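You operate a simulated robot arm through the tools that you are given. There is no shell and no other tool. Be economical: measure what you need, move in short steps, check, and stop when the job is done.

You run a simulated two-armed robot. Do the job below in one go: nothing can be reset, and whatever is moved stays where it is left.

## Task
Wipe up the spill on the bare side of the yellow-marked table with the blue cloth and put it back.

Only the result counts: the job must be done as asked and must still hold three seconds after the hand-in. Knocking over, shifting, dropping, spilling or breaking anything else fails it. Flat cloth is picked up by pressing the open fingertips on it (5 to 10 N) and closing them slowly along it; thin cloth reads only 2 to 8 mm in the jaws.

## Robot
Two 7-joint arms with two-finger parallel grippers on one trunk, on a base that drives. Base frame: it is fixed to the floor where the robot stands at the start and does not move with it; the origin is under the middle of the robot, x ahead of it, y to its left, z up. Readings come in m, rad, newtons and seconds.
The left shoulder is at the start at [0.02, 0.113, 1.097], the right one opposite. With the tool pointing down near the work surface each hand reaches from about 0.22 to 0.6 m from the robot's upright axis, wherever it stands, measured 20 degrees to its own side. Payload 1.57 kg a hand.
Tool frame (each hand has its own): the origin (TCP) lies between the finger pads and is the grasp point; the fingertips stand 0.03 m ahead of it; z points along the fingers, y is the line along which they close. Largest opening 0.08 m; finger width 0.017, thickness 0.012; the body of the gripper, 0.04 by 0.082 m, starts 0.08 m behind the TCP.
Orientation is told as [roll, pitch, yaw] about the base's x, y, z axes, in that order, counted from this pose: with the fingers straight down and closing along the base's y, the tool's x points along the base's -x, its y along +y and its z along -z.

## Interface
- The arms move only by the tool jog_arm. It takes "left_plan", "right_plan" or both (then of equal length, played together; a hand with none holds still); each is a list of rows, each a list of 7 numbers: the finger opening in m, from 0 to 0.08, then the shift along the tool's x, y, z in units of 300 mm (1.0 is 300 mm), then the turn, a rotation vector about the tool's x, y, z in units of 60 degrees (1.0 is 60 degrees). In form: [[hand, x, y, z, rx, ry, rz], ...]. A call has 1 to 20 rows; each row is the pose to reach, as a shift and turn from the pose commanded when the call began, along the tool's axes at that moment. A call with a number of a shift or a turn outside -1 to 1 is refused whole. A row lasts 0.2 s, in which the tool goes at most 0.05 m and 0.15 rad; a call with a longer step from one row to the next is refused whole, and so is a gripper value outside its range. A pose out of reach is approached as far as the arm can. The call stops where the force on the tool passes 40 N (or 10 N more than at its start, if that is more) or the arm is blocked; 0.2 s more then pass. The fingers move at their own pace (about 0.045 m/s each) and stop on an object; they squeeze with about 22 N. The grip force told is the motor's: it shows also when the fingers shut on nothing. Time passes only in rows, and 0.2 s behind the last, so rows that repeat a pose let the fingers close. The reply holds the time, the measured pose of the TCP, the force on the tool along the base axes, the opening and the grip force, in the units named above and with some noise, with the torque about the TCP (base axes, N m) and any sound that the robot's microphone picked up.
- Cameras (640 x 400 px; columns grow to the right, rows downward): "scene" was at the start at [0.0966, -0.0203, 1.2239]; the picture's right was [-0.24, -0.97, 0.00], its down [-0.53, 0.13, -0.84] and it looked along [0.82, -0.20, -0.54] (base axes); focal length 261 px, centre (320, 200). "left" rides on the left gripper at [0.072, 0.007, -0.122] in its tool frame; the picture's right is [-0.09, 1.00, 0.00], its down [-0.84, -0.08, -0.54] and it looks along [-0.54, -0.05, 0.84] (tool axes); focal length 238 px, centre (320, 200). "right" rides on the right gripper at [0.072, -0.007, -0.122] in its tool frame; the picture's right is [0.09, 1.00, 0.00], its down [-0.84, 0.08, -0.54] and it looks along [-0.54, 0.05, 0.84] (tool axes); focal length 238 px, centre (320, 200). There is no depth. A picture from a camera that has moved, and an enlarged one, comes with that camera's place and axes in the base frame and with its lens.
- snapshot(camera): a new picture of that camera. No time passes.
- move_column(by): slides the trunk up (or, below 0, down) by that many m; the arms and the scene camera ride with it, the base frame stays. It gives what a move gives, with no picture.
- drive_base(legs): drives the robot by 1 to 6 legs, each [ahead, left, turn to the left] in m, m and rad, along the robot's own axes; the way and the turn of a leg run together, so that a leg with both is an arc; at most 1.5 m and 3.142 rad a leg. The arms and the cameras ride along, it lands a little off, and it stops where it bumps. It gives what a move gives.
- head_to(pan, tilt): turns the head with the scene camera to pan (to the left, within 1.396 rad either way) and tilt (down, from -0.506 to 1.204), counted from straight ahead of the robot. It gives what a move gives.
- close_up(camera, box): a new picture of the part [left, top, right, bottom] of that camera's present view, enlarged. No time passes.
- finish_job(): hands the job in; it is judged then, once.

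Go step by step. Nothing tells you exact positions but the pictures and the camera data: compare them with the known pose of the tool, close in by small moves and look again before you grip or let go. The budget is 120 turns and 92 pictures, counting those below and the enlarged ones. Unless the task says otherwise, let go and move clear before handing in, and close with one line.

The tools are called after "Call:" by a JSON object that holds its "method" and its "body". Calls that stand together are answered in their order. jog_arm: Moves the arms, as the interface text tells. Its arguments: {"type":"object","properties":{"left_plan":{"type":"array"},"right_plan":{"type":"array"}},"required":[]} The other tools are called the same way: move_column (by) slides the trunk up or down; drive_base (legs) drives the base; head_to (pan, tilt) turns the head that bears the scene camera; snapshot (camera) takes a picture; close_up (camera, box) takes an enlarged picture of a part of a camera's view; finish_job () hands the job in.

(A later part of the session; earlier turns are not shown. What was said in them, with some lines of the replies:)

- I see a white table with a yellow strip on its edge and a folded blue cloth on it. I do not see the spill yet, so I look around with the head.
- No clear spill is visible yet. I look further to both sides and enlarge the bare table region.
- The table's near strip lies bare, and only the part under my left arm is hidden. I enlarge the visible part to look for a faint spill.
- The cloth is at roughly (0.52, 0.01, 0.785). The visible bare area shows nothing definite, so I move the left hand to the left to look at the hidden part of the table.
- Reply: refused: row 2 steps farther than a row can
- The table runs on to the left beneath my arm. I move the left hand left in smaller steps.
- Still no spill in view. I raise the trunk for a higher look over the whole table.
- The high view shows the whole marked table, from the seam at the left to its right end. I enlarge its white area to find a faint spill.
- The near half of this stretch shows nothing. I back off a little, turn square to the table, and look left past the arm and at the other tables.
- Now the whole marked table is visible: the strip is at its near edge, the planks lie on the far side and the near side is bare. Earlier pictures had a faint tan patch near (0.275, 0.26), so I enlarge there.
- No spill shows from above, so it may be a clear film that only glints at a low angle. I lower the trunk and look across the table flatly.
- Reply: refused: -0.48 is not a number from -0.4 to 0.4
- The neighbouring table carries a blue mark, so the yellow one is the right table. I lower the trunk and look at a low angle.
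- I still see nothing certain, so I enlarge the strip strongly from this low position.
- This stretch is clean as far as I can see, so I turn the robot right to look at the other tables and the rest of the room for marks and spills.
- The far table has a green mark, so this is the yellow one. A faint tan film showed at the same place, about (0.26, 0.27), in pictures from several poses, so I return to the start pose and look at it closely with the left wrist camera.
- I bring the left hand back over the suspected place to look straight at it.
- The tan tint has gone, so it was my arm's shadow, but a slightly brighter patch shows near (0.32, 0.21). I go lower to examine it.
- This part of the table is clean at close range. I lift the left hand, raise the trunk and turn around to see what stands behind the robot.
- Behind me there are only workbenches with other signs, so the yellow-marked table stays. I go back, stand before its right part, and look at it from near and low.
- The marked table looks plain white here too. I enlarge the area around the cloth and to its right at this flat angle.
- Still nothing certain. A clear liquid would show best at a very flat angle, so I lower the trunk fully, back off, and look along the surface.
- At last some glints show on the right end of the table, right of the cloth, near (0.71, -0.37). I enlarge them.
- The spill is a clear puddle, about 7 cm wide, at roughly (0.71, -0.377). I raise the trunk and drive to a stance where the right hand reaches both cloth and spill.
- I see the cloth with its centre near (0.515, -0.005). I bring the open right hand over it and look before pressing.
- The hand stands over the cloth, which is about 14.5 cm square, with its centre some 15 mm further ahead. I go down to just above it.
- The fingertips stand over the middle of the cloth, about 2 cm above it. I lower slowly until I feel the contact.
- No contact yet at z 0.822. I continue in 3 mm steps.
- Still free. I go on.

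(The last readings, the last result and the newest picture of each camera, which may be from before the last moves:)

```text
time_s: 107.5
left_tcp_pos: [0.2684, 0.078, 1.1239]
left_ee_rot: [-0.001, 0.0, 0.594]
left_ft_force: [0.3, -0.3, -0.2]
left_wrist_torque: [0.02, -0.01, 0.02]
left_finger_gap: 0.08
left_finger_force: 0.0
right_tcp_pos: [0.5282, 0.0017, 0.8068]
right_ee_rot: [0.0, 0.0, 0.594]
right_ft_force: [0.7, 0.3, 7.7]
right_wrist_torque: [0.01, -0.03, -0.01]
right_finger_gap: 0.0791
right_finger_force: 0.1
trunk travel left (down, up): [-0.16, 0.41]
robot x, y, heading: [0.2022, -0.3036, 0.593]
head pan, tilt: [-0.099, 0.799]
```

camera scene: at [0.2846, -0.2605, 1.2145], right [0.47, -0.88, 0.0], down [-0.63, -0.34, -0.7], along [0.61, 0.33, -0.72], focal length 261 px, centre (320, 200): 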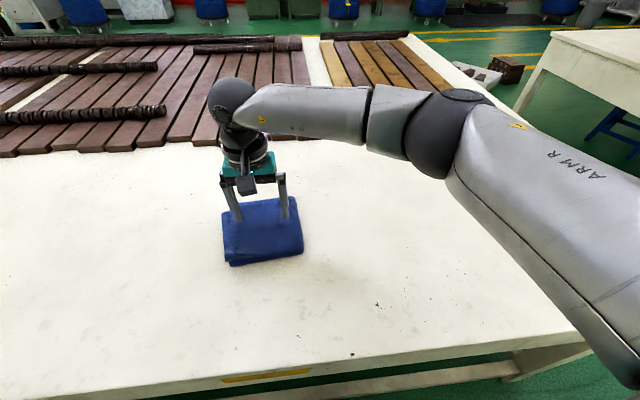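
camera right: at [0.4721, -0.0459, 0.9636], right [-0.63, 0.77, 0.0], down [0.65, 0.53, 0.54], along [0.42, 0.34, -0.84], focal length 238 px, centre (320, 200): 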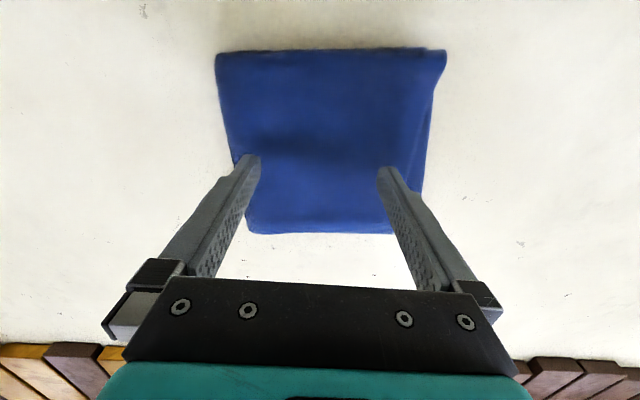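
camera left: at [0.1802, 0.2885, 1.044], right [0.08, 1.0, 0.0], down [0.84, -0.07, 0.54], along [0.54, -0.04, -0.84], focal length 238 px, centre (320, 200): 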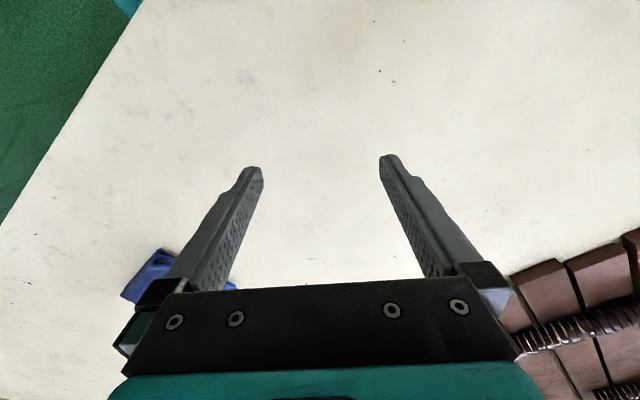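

I press with 7.7 N, within the wanted range. Now I close the fingers slowly along the cloth.

Call:
{"method": "jog_arm", "body": {"right_plan": [[0.075, 0, 0, 0, 0, 0, 0], [0.07, 0, 0, 0, 0, 0, 0], [0.065, 0, 0, 0, 0, 0, 0], [0.06, 0, 0, 0, 0, 0, 0], [0.055, 0, 0, 0, 0, 0, 0], [0.05, 0, 0, 0, 0, 0, 0], [0.045, 0, 0, 0, 0, 0, 0], [0.04, 0, 0, 0, 0, 0, 0], [0.035, 0, 0, 0, 0, 0, 0], [0.03, 0, 0, 0, 0, 0, 0], [0.025, 0, 0, 0, 0, 0, 0], [0.02, 0, 0, 0, 0, 0, 0], [0.015, 0, 0, 0, 0, 0, 0], [0.01, 0, 0, 0, 0, 0, 0], [0.005, 0, 0, 0, 0, 0, 0], [0, 0, 0, 0, 0, 0, 0], [0, 0, 0, 0, 0, 0, 0], [0, 0, 0, 0, 0, 0, 0]]}}

Call:
{"method": "snapshot", "body": {"camera": "right"}}

```text
time_s: 111.3
left_tcp_pos: [0.2681, 0.0785, 1.1232]
left_ee_rot: [0.001, 0.0, 0.594]
left_ft_force: [0.2, 1.1, 0.0]
left_wrist_torque: [0.01, 0.0, -0.01]
left_finger_gap: 0.0804
left_finger_force: 0.1
right_tcp_pos: [0.529, 0.0011, 0.8061]
right_ee_rot: [0.0, -0.002, 0.595]
right_ft_force: [0.5, -0.5, 9.3]
right_wrist_torque: [0.0, -0.03, 0.0]
right_finger_gap: 0.0175
right_finger_force: 22.2
trunk travel left (down, up): [-0.16, 0.41]
robot x, y, heading: [0.208, -0.3033, 0.593]
head pan, tilt: [-0.099, 0.799]
```

```text
28 pictures are left
camera right: at [0.4715, -0.0455, 0.9285], right [-0.63, 0.77, 0.0], down [0.65, 0.53, 0.54], along [0.42, 0.34, -0.84], focal length 238 px, centre (320, 200)
```

right: 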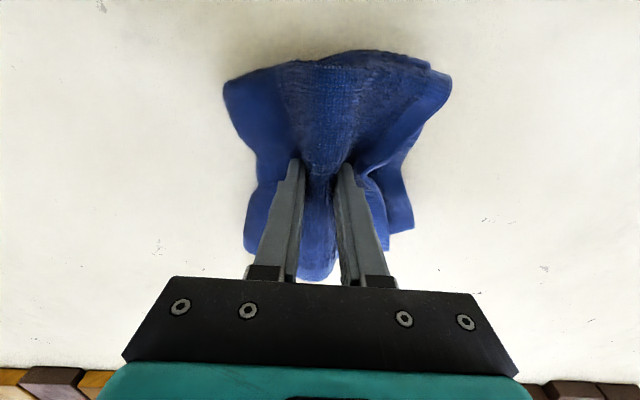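

The grip holds a 17 mm fold with the full 22 N, centred at (0.529, 0.001). I lift it and check.

Call:
{"method": "jog_arm", "body": {"right_plan": [[0, 0, 0, -0.05, 0, 0, 0], [0, 0, 0, -0.12, 0, 0, 0], [0, 0, 0, -0.22, 0, 0, 0], [0, 0, 0, -0.34, 0, 0, 0], [0, 0, 0, -0.46, 0, 0, 0], [0, 0, 0, -0.5, 0, 0, 0]]}}

Call:
{"method": "drive_base", "body": {"legs": [[0, -0.2, 0]]}}

Call:
{"method": "head_to", "body": {"pan": -0.45, "tilt": 0.75}}

Call:
{"method": "snapshot", "body": {"camera": "scene"}}

```text
time_s: 112.7
left_tcp_pos: [0.2702, 0.0776, 1.1245]
left_ee_rot: [-0.002, 0.0, 0.592]
left_ft_force: [0.6, -0.2, 0.0]
left_wrist_torque: [0.01, 0.03, -0.01]
left_finger_gap: 0.0799
left_finger_force: 0.1
right_tcp_pos: [0.5335, -0.0015, 0.9572]
right_ee_rot: [-0.002, 0.0, 0.594]
right_ft_force: [-0.1, -0.2, 0.7]
right_wrist_torque: [0.04, 0.0, 0.06]
right_finger_gap: 0.0167
right_finger_force: 22.3
trunk travel left (down, up): [-0.16, 0.41]
robot x, y, heading: [0.2058, -0.3045, 0.59]
head pan, tilt: [-0.099, 0.799]
```

```text
time_s: 114.3
left_tcp_pos: [0.3791, -0.0868, 1.1235]
left_ee_rot: [0.001, 0.0, 0.594]
left_ft_force: [-0.5, -0.4, 0.1]
left_wrist_torque: [0.01, -0.01, -0.02]
left_finger_gap: 0.0798
left_finger_force: 0.0
right_tcp_pos: [0.6424, -0.1645, 0.9583]
right_ee_rot: [-0.001, -0.001, 0.593]
right_ft_force: [-0.5, 0.1, -0.2]
right_wrist_torque: [0.04, -0.03, 0.06]
right_finger_gap: 0.0166
right_finger_force: 22.1
trunk travel left (down, up): [-0.16, 0.41]
robot x, y, heading: [0.3169, -0.4683, 0.586]
head pan, tilt: [-0.099, 0.799]
```

```text
time_s: 115.2
left_tcp_pos: [0.3786, -0.085, 1.1229]
left_ee_rot: [0.001, -0.001, 0.594]
left_ft_force: [0.7, 0.3, -0.4]
left_wrist_torque: [-0.02, -0.02, -0.02]
left_finger_gap: 0.0801
left_finger_force: 0.0
right_tcp_pos: [0.6421, -0.1648, 0.9569]
right_ee_rot: [-0.003, 0.0, 0.595]
right_ft_force: [-0.5, -1.1, -0.5]
right_wrist_torque: [0.0, 0.01, 0.03]
right_finger_gap: 0.0169
right_finger_force: 22.7
trunk travel left (down, up): [-0.16, 0.41]
robot x, y, heading: [0.3152, -0.4697, 0.599]
head pan, tilt: [-0.45, 0.75]
```

```text
27 pictures are left
camera scene: at [0.406, -0.4504, 1.2185], right [0.14, -0.99, 0.0], down [-0.68, -0.1, -0.73], along [0.72, 0.11, -0.68], focal length 261 px, centre (320, 200)
```

scene: 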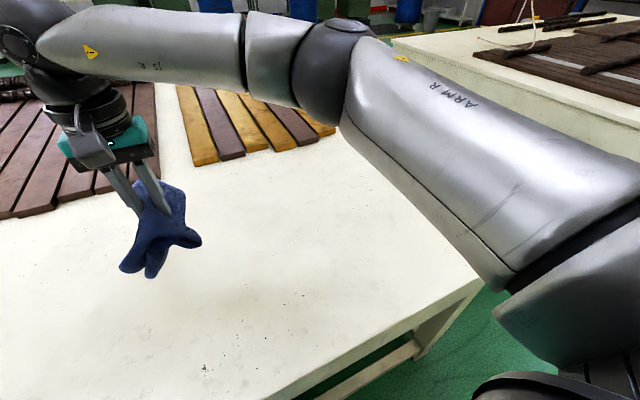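

The cloth hangs safely in the grip. I enlarge where the puddle should appear, around pixel (309, 245).

Call:
{"method": "close_up", "body": {"camera": "scene", "box": [229, 195, 389, 295]}}

```text
4.00 times, centred on (309, 245) of scene
camera zoom: at [0.406, -0.4504, 1.2185], right [0.14, -0.99, 0.0], down [-0.68, -0.1, -0.73], along [0.72, 0.11, -0.68], focal length 1043 px, centre (364, 20)
```

zoom: 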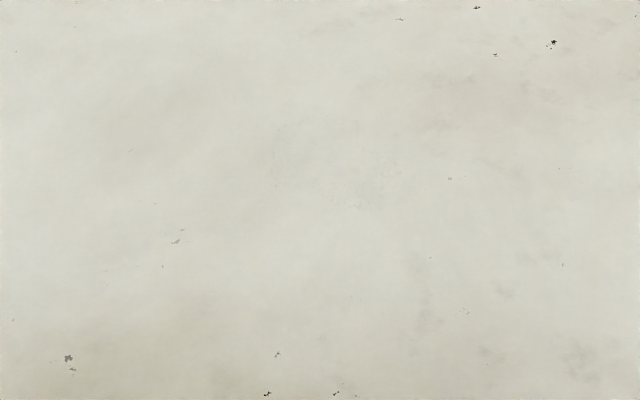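

A faint dotted outline of the puddle shows there, giving a centre near (0.755, -0.381), which agrees with the flat view. I move the cloth beside it on the left and lower it.

Call:
{"method": "jog_arm", "body": {"right_plan": [[0, 0.03, -0.13, 0, 0, 0, 0], [0, 0.06, -0.26, 0, 0, 0, 0], [0, 0.1, -0.38, 0.02, 0, 0, 0], [0, 0.1, -0.5, 0.06, 0, 0, 0], [0, 0.1, -0.5, 0.18, 0, 0, 0], [0, 0.1, -0.5, 0.3, 0, 0, 0], [0, 0.1, -0.5, 0.38, 0, 0, 0], [0, 0.1, -0.5, 0.42, 0, 0, 0], [0, 0.1, -0.5, 0.42, 0, 0, 0]]}}

Call:
{"method": "snapshot", "body": {"camera": "scene"}}

```text
time_s: 117.2
left_tcp_pos: [0.3786, -0.0861, 1.1238]
left_ee_rot: [0.0, 0.0, 0.595]
left_ft_force: [0.9, 0.0, 1.5]
left_wrist_torque: [-0.01, -0.02, -0.04]
left_finger_gap: 0.0799
left_finger_force: 0.0
right_tcp_pos: [0.6991, -0.3045, 0.8304]
right_ee_rot: [0.0, 0.002, 0.596]
right_ft_force: [0.0, 0.2, 0.4]
right_wrist_torque: [0.0, 0.0, 0.02]
right_finger_gap: 0.0169
right_finger_force: 22.2
trunk travel left (down, up): [-0.16, 0.41]
robot x, y, heading: [0.3168, -0.4678, 0.593]
head pan, tilt: [-0.45, 0.75]
```

```text
25 pictures are left
camera scene: at [0.406, -0.4505, 1.2185], right [0.14, -0.99, 0.0], down [-0.68, -0.1, -0.73], along [0.72, 0.1, -0.68], focal length 261 px, centre (320, 200)
```

scene: 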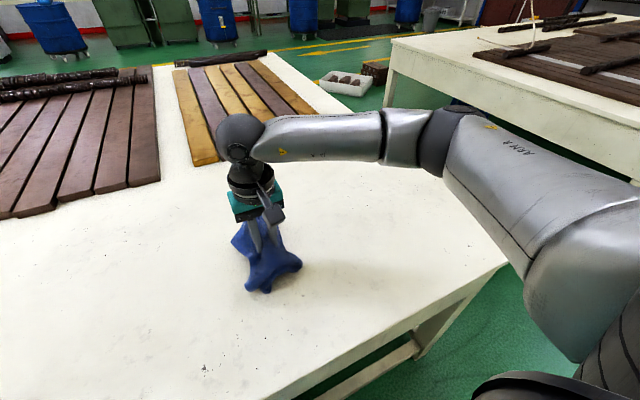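

The cloth touches down beside the puddle. I press on gently to get a few newtons.

Call:
{"method": "jog_arm", "body": {"right_plan": [[0, 0, 0, 0.02, 0, 0, 0], [0, 0, 0, 0.04, 0, 0, 0], [0, 0, 0, 0.055, 0, 0, 0], [0, 0, 0, 0.055, 0, 0, 0]]}}

```text
time_s: 118.2
left_tcp_pos: [0.3785, -0.0853, 1.1243]
left_ee_rot: [-0.001, -0.001, 0.592]
left_ft_force: [-0.3, -0.5, -0.2]
left_wrist_torque: [0.0, 0.01, 0.0]
left_finger_gap: 0.0798
left_finger_force: 0.0
right_tcp_pos: [0.701, -0.3031, 0.8148]
right_ee_rot: [-0.001, -0.002, 0.596]
right_ft_force: [0.9, 0.2, 4.4]
right_wrist_torque: [0.03, 0.02, -0.03]
right_finger_gap: 0.0168
right_finger_force: 21.8
trunk travel left (down, up): [-0.16, 0.41]
robot x, y, heading: [0.3159, -0.4711, 0.585]
head pan, tilt: [-0.45, 0.75]
```

A light pressure of 4.4 N. I sweep to the right across the puddle, shift ahead and sweep back.

Call:
{"method": "jog_arm", "body": {"right_plan": [[0, 0, -0.08, 0.008, 0, 0, 0], [0, 0, -0.16, 0.008, 0, 0, 0], [0, 0, -0.24, 0.008, 0, 0, 0], [0, 0, -0.32, 0.008, 0, 0, 0], [0, 0, -0.4, 0.008, 0, 0, 0], [0, 0, -0.48, 0.008, 0, 0, 0], [0, 0, -0.56, 0.008, 0, 0, 0], [0, 0, -0.6, 0.008, 0, 0, 0], [0, -0.1, -0.6, 0.008, 0, 0, 0], [0, -0.1, -0.52, 0.008, 0, 0, 0], [0, -0.1, -0.44, 0.008, 0, 0, 0], [0, -0.1, -0.36, 0.008, 0, 0, 0], [0, -0.1, -0.28, 0.008, 0, 0, 0], [0, -0.1, -0.2, 0.008, 0, 0, 0], [0, -0.1, -0.12, 0.008, 0, 0, 0], [0, -0.1, -0.04, 0.008, 0, 0, 0]]}}

Call:
{"method": "snapshot", "body": {"camera": "scene"}}

```text
time_s: 121.6
left_tcp_pos: [0.3794, -0.0847, 1.124]
left_ee_rot: [-0.001, 0.0, 0.594]
left_ft_force: [0.4, 0.0, -0.8]
left_wrist_torque: [-0.01, 0.02, 0.02]
left_finger_gap: 0.08
left_finger_force: 0.1
right_tcp_pos: [0.7348, -0.2969, 0.8135]
right_ee_rot: [-0.003, -0.002, 0.592]
right_ft_force: [-0.2, 0.4, 2.7]
right_wrist_torque: [0.01, 0.01, 0.01]
right_finger_gap: 0.0167
right_finger_force: 22.0
trunk travel left (down, up): [-0.16, 0.41]
robot x, y, heading: [0.3146, -0.4678, 0.587]
head pan, tilt: [-0.45, 0.75]
```

```text
24 pictures are left
camera scene: at [0.4057, -0.4506, 1.2186], right [0.14, -0.99, 0.0], down [-0.67, -0.1, -0.73], along [0.72, 0.1, -0.68], focal length 261 px, centre (320, 200)
```

scene: 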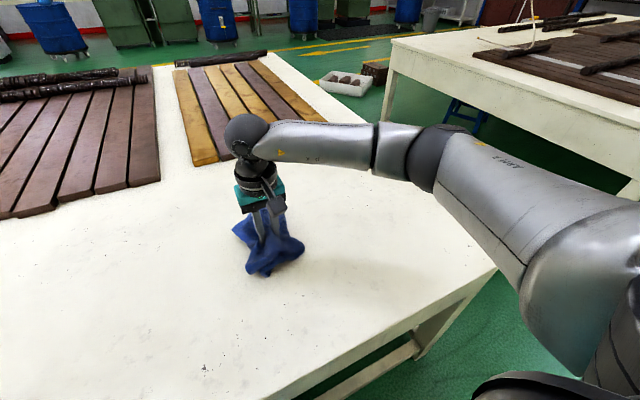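

The cloth drags well, but the force is down to 2.7 N. I press slightly more and sweep again over the middle and the near part.

Call:
{"method": "jog_arm", "body": {"right_plan": [[0, 0.0, -0.04, 0.015, 0, 0, 0], [0, 0.0, -0.14, 0.015, 0, 0, 0], [0, 0.0, -0.24, 0.015, 0, 0, 0], [0, 0.0, -0.34, 0.015, 0, 0, 0], [0, 0.0, -0.44, 0.015, 0, 0, 0], [0, 0.0, -0.54, 0.015, 0, 0, 0], [0, 0.1, -0.54, 0.015, 0, 0, 0], [0, 0.1, -0.44, 0.015, 0, 0, 0], [0, 0.1, -0.34, 0.015, 0, 0, 0], [0, 0.1, -0.24, 0.015, 0, 0, 0], [0, 0.1, -0.14, 0.015, 0, 0, 0], [0, 0.1, -0.04, 0.015, 0, 0, 0], [0, 0.2, -0.04, 0.015, 0, 0, 0], [0, 0.2, -0.14, 0.015, 0, 0, 0], [0, 0.2, -0.24, 0.015, 0, 0, 0], [0, 0.2, -0.34, 0.015, 0, 0, 0], [0, 0.2, -0.44, 0.015, 0, 0, 0], [0, 0.2, -0.54, 0.015, 0, 0, 0]]}}

```text
time_s: 125.4
left_tcp_pos: [0.3768, -0.085, 1.1237]
left_ee_rot: [-0.003, -0.002, 0.594]
left_ft_force: [0.3, 0.1, -0.7]
left_wrist_torque: [-0.03, -0.04, -0.01]
left_finger_gap: 0.0799
left_finger_force: 0.0
right_tcp_pos: [0.7716, -0.4639, 0.8077]
right_ee_rot: [0.0, -0.003, 0.598]
right_ft_force: [-4.5, 5.5, 22.7]
right_wrist_torque: [0.3, 0.18, 0.06]
right_finger_gap: 0.0169
right_finger_force: 22.5
trunk travel left (down, up): [-0.16, 0.41]
robot x, y, heading: [0.3154, -0.4714, 0.595]
head pan, tilt: [-0.45, 0.75]
```

The force is now 22 N, more than needed, so I ease off a little and add strokes away from me across the puddle.

Call:
{"method": "jog_arm", "body": {"right_plan": [[0, 0, 0, -0.008, 0, 0, 0], [0, 0, 0.1, -0.008, 0, 0, 0], [0, 0, 0.18, -0.008, 0, 0, 0], [0, -0.1, 0.18, -0.008, 0, 0, 0], [0, -0.2, 0.18, -0.008, 0, 0, 0], [0, -0.3, 0.18, -0.008, 0, 0, 0], [0, -0.4, 0.18, -0.008, 0, 0, 0], [0, -0.4, 0.27, -0.008, 0, 0, 0], [0, -0.3, 0.27, -0.008, 0, 0, 0], [0, -0.2, 0.27, -0.008, 0, 0, 0], [0, -0.1, 0.27, -0.008, 0, 0, 0], [0, 0.0, 0.27, -0.008, 0, 0, 0], [0, 0.0, 0.37, -0.008, 0, 0, 0], [0, -0.1, 0.37, -0.008, 0, 0, 0], [0, -0.2, 0.37, -0.008, 0, 0, 0], [0, -0.3, 0.37, -0.008, 0, 0, 0], [0, -0.4, 0.37, -0.008, 0, 0, 0], [0, -0.4, 0.47, -0.02, 0, 0, 0], [0, -0.4, 0.57, -0.08, 0, 0, 0]]}}

Call:
{"method": "snapshot", "body": {"camera": "scene"}}

Call:
{"method": "close_up", "body": {"camera": "scene", "box": [229, 195, 389, 295]}}

```text
time_s: 129.4
left_tcp_pos: [0.3783, -0.0846, 1.1241]
left_ee_rot: [0.0, 0.0, 0.594]
left_ft_force: [1.1, 0.2, 0.5]
left_wrist_torque: [-0.04, -0.01, 0.02]
left_finger_gap: 0.0799
left_finger_force: 0.0
right_tcp_pos: [0.7724, -0.2559, 0.8307]
right_ee_rot: [-0.001, 0.0, 0.594]
right_ft_force: [0.4, -0.6, -1.3]
right_wrist_torque: [-0.02, 0.01, 0.04]
right_finger_gap: 0.0166
right_finger_force: 22.0
trunk travel left (down, up): [-0.16, 0.41]
robot x, y, heading: [0.3144, -0.4696, 0.589]
head pan, tilt: [-0.45, 0.75]
```

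```text
23 pictures are left
camera scene: at [0.4058, -0.4503, 1.2185], right [0.14, -0.99, 0.0], down [-0.67, -0.1, -0.73], along [0.72, 0.1, -0.68], focal length 261 px, centre (320, 200)
```

scene: 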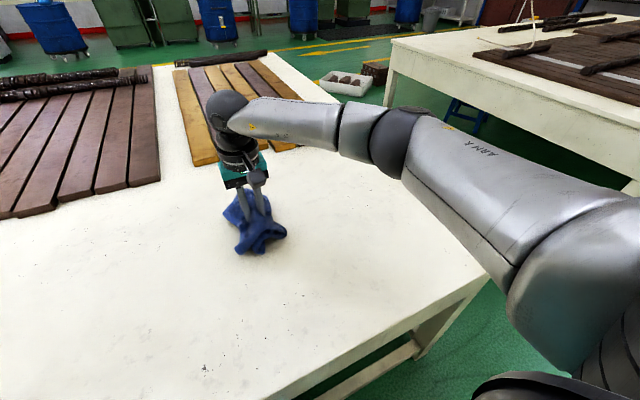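

```text
4.00 times, centred on (309, 245) of scene
camera zoom: at [0.4058, -0.4503, 1.2185], right [0.14, -0.99, 0.0], down [-0.67, -0.1, -0.73], along [0.72, 0.1, -0.68], focal length 1043 px, centre (364, 20)
```

zoom: 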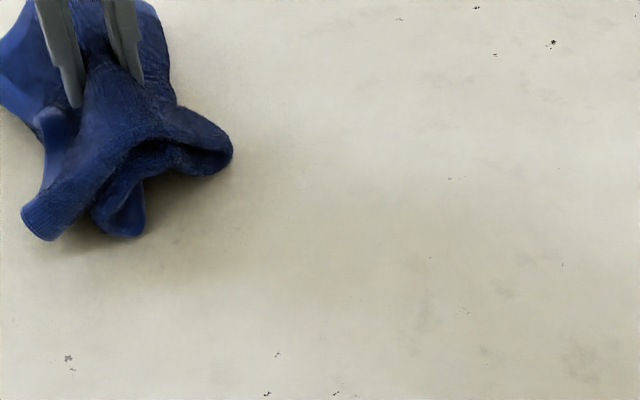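

The faint outline of the puddle is no longer seen. To be sure I lift the hand, hold the cloth back, and repeat the flat view in which the puddle glinted.

Call:
{"method": "jog_arm", "body": {"right_plan": [[0, 0, 0, -0.14, 0, 0, 0], [0, 0, 0, -0.28, 0, 0, 0], [0, 0, 0, -0.42, 0, 0, 0], [0, 0, 0, -0.56, 0, 0, 0], [0, 0, 0, -0.7, 0, 0, 0], [0, 0.13, -0.06, -0.7, 0, 0, 0], [0, 0.26, -0.13, -0.7, 0, 0, 0], [0, 0.39, -0.2, -0.7, 0, 0, 0], [0, 0.52, -0.26, -0.7, 0, 0, 0], [0, 0.65, -0.33, -0.7, 0, 0, 0], [0, 0.74, -0.39, -0.7, 0, 0, 0]]}}

Call:
{"method": "drive_base", "body": {"legs": [[-0.602, 0, 0], [0, 0.47, 0]]}}

Call:
{"method": "move_column", "body": {"by": -0.15}}

Call:
{"method": "head_to", "body": {"pan": 0.0, "tilt": 0.3}}

Call:
{"method": "close_up", "body": {"camera": "scene", "box": [420, 180, 580, 280]}}

```text
time_s: 131.8
left_tcp_pos: [0.3788, -0.0846, 1.1237]
left_ee_rot: [-0.001, 0.0, 0.593]
left_ft_force: [-0.3, -0.2, 0.1]
left_wrist_torque: [0.0, -0.01, 0.0]
left_finger_gap: 0.08
left_finger_force: 0.1
right_tcp_pos: [0.661, -0.4836, 1.0434]
right_ee_rot: [-0.002, -0.002, 0.594]
right_ft_force: [-0.3, 0.0, -0.4]
right_wrist_torque: [0.0, -0.01, 0.01]
right_finger_gap: 0.017
right_finger_force: 22.0
trunk travel left (down, up): [-0.16, 0.41]
robot x, y, heading: [0.3164, -0.4674, 0.591]
head pan, tilt: [-0.45, 0.75]
```

```text
time_s: 137.6
left_tcp_pos: [-0.3819, -0.0293, 1.1231]
left_ee_rot: [0.001, 0.0, 0.579]
left_ft_force: [0.1, 1.2, -0.4]
left_wrist_torque: [-0.02, -0.01, -0.03]
left_finger_gap: 0.0797
left_finger_force: 0.1
right_tcp_pos: [-0.1057, -0.4292, 1.0433]
right_ee_rot: [-0.001, 0.0, 0.581]
right_ft_force: [-0.4, -0.3, -0.3]
right_wrist_torque: [0.02, -0.02, 0.09]
right_finger_gap: 0.0164
right_finger_force: 22.0
trunk travel left (down, up): [-0.16, 0.41]
robot x, y, heading: [-0.4499, -0.4109, 0.579]
head pan, tilt: [-0.45, 0.75]
```

```text
time_s: 139.4
left_tcp_pos: [-0.3809, -0.0292, 0.9729]
left_ee_rot: [-0.001, 0.0, 0.579]
left_ft_force: [-0.5, 0.2, 0.2]
left_wrist_torque: [-0.01, -0.01, -0.01]
left_finger_gap: 0.0802
left_finger_force: 0.0
right_tcp_pos: [-0.1054, -0.4289, 0.8914]
right_ee_rot: [0.0, 0.0, 0.581]
right_ft_force: [0.6, -0.3, -0.5]
right_wrist_torque: [0.02, 0.0, 0.11]
right_finger_gap: 0.0167
right_finger_force: 21.9
trunk travel left (down, up): [-0.01, 0.56]
robot x, y, heading: [-0.4484, -0.4142, 0.585]
head pan, tilt: [-0.45, 0.75]
```

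```text
time_s: 140.3
left_tcp_pos: [-0.3823, -0.0297, 0.9733]
left_ee_rot: [0.001, 0.001, 0.578]
left_ft_force: [0.1, -0.6, 0.6]
left_wrist_torque: [0.02, 0.0, -0.02]
left_finger_gap: 0.0798
left_finger_force: 0.1
right_tcp_pos: [-0.1066, -0.4289, 0.8937]
right_ee_rot: [0.001, -0.002, 0.581]
right_ft_force: [-0.9, 0.1, -0.4]
right_wrist_torque: [-0.02, 0.01, 0.07]
right_finger_gap: 0.0166
right_finger_force: 22.7
trunk travel left (down, up): [-0.01, 0.56]
robot x, y, heading: [-0.4493, -0.4161, 0.582]
head pan, tilt: [0.0, 0.3]
```

```text
4.00 times, centred on (500, 230) of scene
camera zoom: at [-0.3638, -0.355, 1.1088], right [0.55, -0.84, 0.0], down [-0.25, -0.16, -0.96], along [0.8, 0.52, -0.3], focal length 1043 px, centre (-400, 80)
```

zoom: 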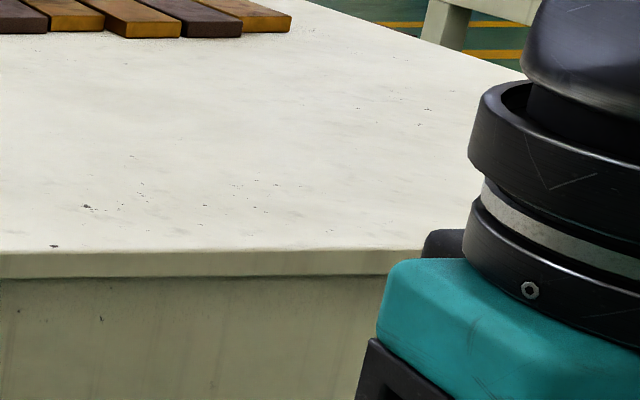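

The glints are gone at the spot. One stronger enlargement checks for remains.

Call:
{"method": "close_up", "body": {"camera": "scene", "box": [445, 188, 541, 248]}}

```text
6.67 times, centred on (493, 218) of scene
camera zoom: at [-0.3638, -0.355, 1.1088], right [0.55, -0.84, 0.0], down [-0.25, -0.16, -0.96], along [0.8, 0.52, -0.3], focal length 1738 px, centre (-833, 80)
```

zoom: 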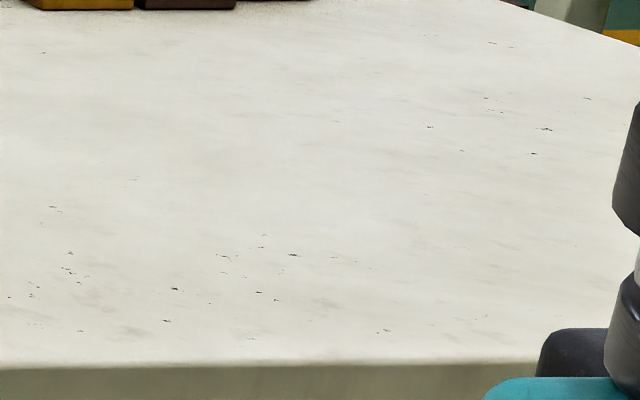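

The table is clean there. Now I carry the cloth back to the first stance.

Call:
{"method": "move_column", "body": {"by": 0.15}}

Call:
{"method": "drive_base", "body": {"legs": [[0, -0.265, 0.012], [0.608, 0, 0]]}}

```text
time_s: 142.0
left_tcp_pos: [-0.3825, -0.03, 1.1234]
left_ee_rot: [-0.002, 0.0, 0.579]
left_ft_force: [0.7, -0.5, -0.8]
left_wrist_torque: [-0.07, -0.01, 0.02]
left_finger_gap: 0.0799
left_finger_force: 0.1
right_tcp_pos: [-0.1059, -0.429, 1.0424]
right_ee_rot: [-0.003, 0.0, 0.582]
right_ft_force: [-0.6, 0.8, -1.4]
right_wrist_torque: [0.03, -0.01, 0.09]
right_finger_gap: 0.0168
right_finger_force: 22.6
trunk travel left (down, up): [-0.16, 0.41]
robot x, y, heading: [-0.4497, -0.4146, 0.573]
head pan, tilt: [0.0, 0.3]
```

```text
time_s: 147.0
left_tcp_pos: [0.2671, 0.0865, 1.1233]
left_ee_rot: [0.001, 0.0, 0.592]
left_ft_force: [0.4, 0.0, -0.6]
left_wrist_torque: [-0.01, 0.01, 0.03]
left_finger_gap: 0.08
left_finger_force: 0.1
right_tcp_pos: [0.5484, -0.3101, 1.043]
right_ee_rot: [0.001, -0.001, 0.594]
right_ft_force: [0.2, 0.1, -0.4]
right_wrist_torque: [0.03, 0.02, 0.01]
right_finger_gap: 0.017
right_finger_force: 21.6
trunk travel left (down, up): [-0.16, 0.41]
robot x, y, heading: [0.2034, -0.2973, 0.589]
head pan, tilt: [0.0, 0.3]
```

I move the cloth over its old place at (0.529, 0.001) and lower to 0.85.

Call:
{"method": "jog_arm", "body": {"right_plan": [[0, -0.075, 0.128, 0, 0, 0, 0], [0, -0.15, 0.255, 0, 0, 0, 0], [0, -0.225, 0.383, 0, 0, 0, 0], [0, -0.3, 0.51, 0, 0, 0, 0], [0, -0.375, 0.638, 0, 0, 0, 0], [0, -0.45, 0.765, 0, 0, 0, 0], [0, -0.527, 0.893, 0, 0, 0, 0], [0, -0.527, 0.893, 0.15, 0, 0, 0], [0, -0.527, 0.893, 0.3, 0, 0, 0], [0, -0.527, 0.893, 0.45, 0, 0, 0], [0, -0.527, 0.893, 0.6, 0, 0, 0], [0, -0.527, 0.893, 0.66, 0, 0, 0]]}}

Call:
{"method": "head_to", "body": {"pan": -0.1, "tilt": 0.8}}

Call:
{"method": "snapshot", "body": {"camera": "scene"}}

Call:
{"method": "snapshot", "body": {"camera": "right"}}

```text
time_s: 149.6
left_tcp_pos: [0.2674, 0.086, 1.1231]
left_ee_rot: [-0.001, 0.0, 0.591]
left_ft_force: [0.5, -0.2, 0.2]
left_wrist_torque: [0.0, -0.02, 0.0]
left_finger_gap: 0.0801
left_finger_force: 0.1
right_tcp_pos: [0.5284, -0.0003, 0.8457]
right_ee_rot: [-0.002, -0.003, 0.59]
right_ft_force: [-0.2, 0.2, -0.9]
right_wrist_torque: [0.02, -0.05, 0.02]
right_finger_gap: 0.0166
right_finger_force: 21.9
trunk travel left (down, up): [-0.16, 0.41]
robot x, y, heading: [0.202, -0.2966, 0.59]
head pan, tilt: [0.0, 0.3]
```

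```text
time_s: 150.5
left_tcp_pos: [0.2674, 0.0867, 1.1234]
left_ee_rot: [0.0, 0.0, 0.592]
left_ft_force: [-0.2, 0.1, 0.1]
left_wrist_torque: [0.0, 0.0, -0.02]
left_finger_gap: 0.0801
left_finger_force: 0.1
right_tcp_pos: [0.5276, 0.0001, 0.8447]
right_ee_rot: [0.001, 0.0, 0.594]
right_ft_force: [0.7, 0.3, 0.5]
right_wrist_torque: [-0.04, 0.0, 0.04]
right_finger_gap: 0.0169
right_finger_force: 22.0
trunk travel left (down, up): [-0.16, 0.41]
robot x, y, heading: [0.2024, -0.2966, 0.591]
head pan, tilt: [-0.099, 0.799]
```

```text
19 pictures are left
camera scene: at [0.2828, -0.2527, 1.2146], right [0.47, -0.88, 0.0], down [-0.63, -0.34, -0.7], along [0.61, 0.33, -0.72], focal length 261 px, centre (320, 200)
```

scene: 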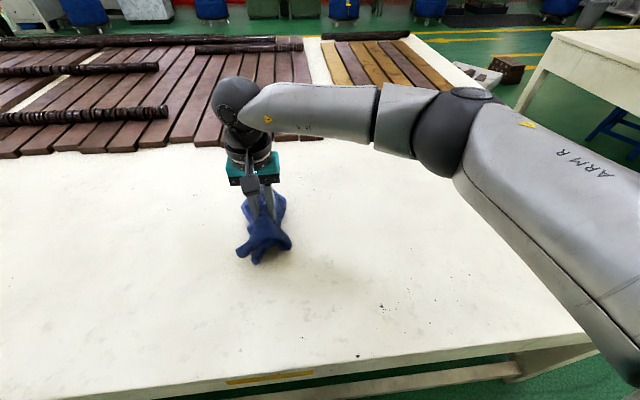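

```text
18 pictures are left
camera right: at [0.4712, -0.0456, 0.9666], right [-0.63, 0.77, 0.0], down [0.65, 0.53, 0.54], along [0.42, 0.34, -0.84], focal length 238 px, centre (320, 200)
```

right: 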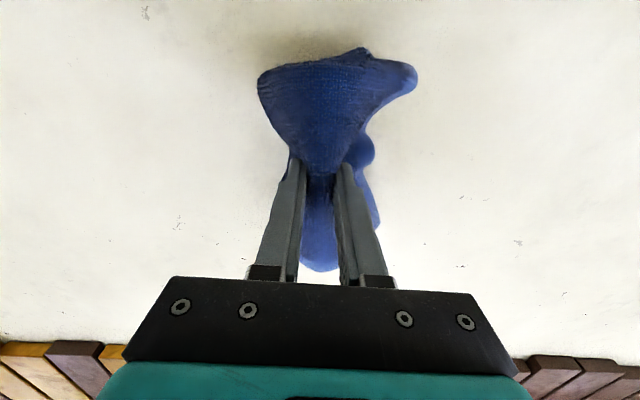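

The cloth is above its place. I lower it on to the table and open the fingers gradually so it spreads.

Call:
{"method": "jog_arm", "body": {"right_plan": [[0, 0, 0, 0.03, 0, 0, 0], [0, 0, 0, 0.06, 0, 0, 0], [0, 0, 0, 0.09, 0, 0, 0], [0, 0, 0, 0.11, 0, 0, 0], [0, 0, 0, 0.12, 0, 0, 0], [0.02, 0, 0, 0.12, 0, 0, 0], [0.03, 0, 0, 0.12, 0, 0, 0], [0.04, 0, 0, 0.12, 0, 0, 0], [0.05, 0, 0, 0.12, 0, 0, 0], [0.06, 0, 0, 0.12, 0, 0, 0], [0.07, 0, 0, 0.12, 0, 0, 0], [0.08, 0, 0, 0.12, 0, 0, 0], [0.08, 0, 0, 0.12, 0, 0, 0]]}}

Call:
{"method": "snapshot", "body": {"camera": "right"}}

```text
time_s: 153.3
left_tcp_pos: [0.267, 0.0853, 1.1242]
left_ee_rot: [0.0, 0.0, 0.592]
left_ft_force: [-0.3, -0.7, 0.8]
left_wrist_torque: [-0.02, 0.0, -0.01]
left_finger_gap: 0.0799
left_finger_force: 0.0
right_tcp_pos: [0.53, -0.0008, 0.8096]
right_ee_rot: [0.001, -0.001, 0.591]
right_ft_force: [1.5, -3.5, 11.4]
right_wrist_torque: [0.33, 0.25, 0.03]
right_finger_gap: 0.0769
right_finger_force: 0.1
trunk travel left (down, up): [-0.16, 0.41]
robot x, y, heading: [0.204, -0.2996, 0.591]
head pan, tilt: [-0.099, 0.799]
```

```text
17 pictures are left
camera right: at [0.4724, -0.0477, 0.9301], right [-0.63, 0.77, 0.0], down [0.65, 0.53, 0.54], along [0.42, 0.34, -0.84], focal length 238 px, centre (320, 200)
```

right: 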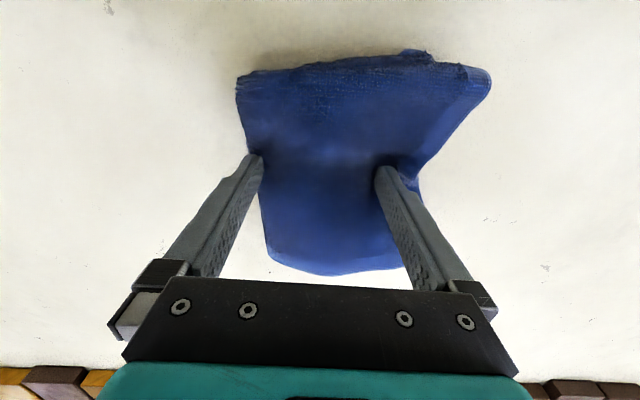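

The cloth has spread out again at its place. I lift the hand straight up and check.

Call:
{"method": "jog_arm", "body": {"right_plan": [[0.08, 0, 0, -0.03, 0, 0, 0], [0.08, 0, 0, -0.08, 0, 0, 0], [0.08, 0, 0, -0.18, 0, 0, 0], [0.08, 0, 0, -0.3, 0, 0, 0], [0.08, 0, 0, -0.45, 0, 0, 0], [0.08, 0, 0, -0.6, 0, 0, 0], [0.08, 0, 0, -0.7, 0, 0, 0]]}}

Call:
{"method": "snapshot", "body": {"camera": "right"}}

Call:
{"method": "snapshot", "body": {"camera": "scene"}}

```text
time_s: 154.9
left_tcp_pos: [0.2672, 0.0861, 1.1237]
left_ee_rot: [0.001, 0.0, 0.591]
left_ft_force: [0.6, 0.8, 0.1]
left_wrist_torque: [0.01, -0.03, 0.01]
left_finger_gap: 0.0799
left_finger_force: 0.1
right_tcp_pos: [0.5279, -0.0001, 1.0178]
right_ee_rot: [-0.001, 0.0, 0.592]
right_ft_force: [1.0, 0.4, 0.1]
right_wrist_torque: [-0.02, 0.0, 0.02]
right_finger_gap: 0.0799
right_finger_force: 0.1
trunk travel left (down, up): [-0.16, 0.41]
robot x, y, heading: [0.2038, -0.2967, 0.595]
head pan, tilt: [-0.099, 0.799]
```

```text
16 pictures are left
camera right: at [0.471, -0.045, 1.1395], right [-0.63, 0.77, 0.0], down [0.65, 0.53, 0.54], along [0.42, 0.34, -0.84], focal length 238 px, centre (320, 200)
```

right: 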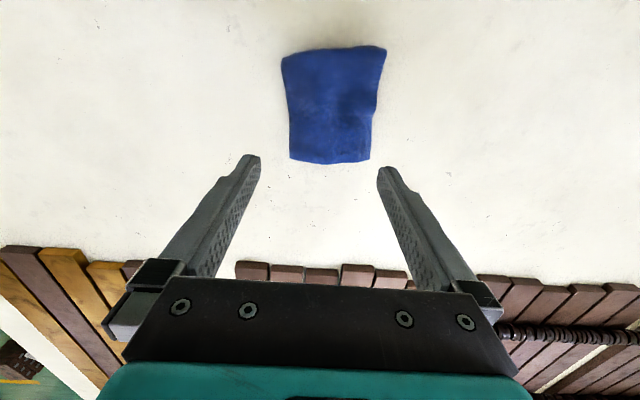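

```text
15 pictures are left
camera scene: at [0.2827, -0.2528, 1.2145], right [0.47, -0.88, 0.0], down [-0.63, -0.34, -0.7], along [0.61, 0.33, -0.72], focal length 261 px, centre (320, 200)
```

scene: 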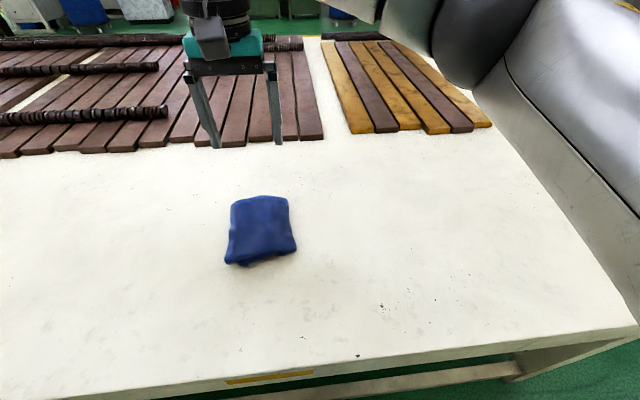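

The puddle is gone and the cloth lies flat again at its old place, within about a centimetre. Both hands are clear, so I hand in.

Call:
{"method": "finish_job", "body": {}}

```text
The job is handed in.
```

I wiped up the spill, a clear puddle on the right end of the yellow-marked table. It no longer shows in the low-angle view where it had glinted. The blue cloth is back flat within about a centimetre of its old place, and both hands are clear.
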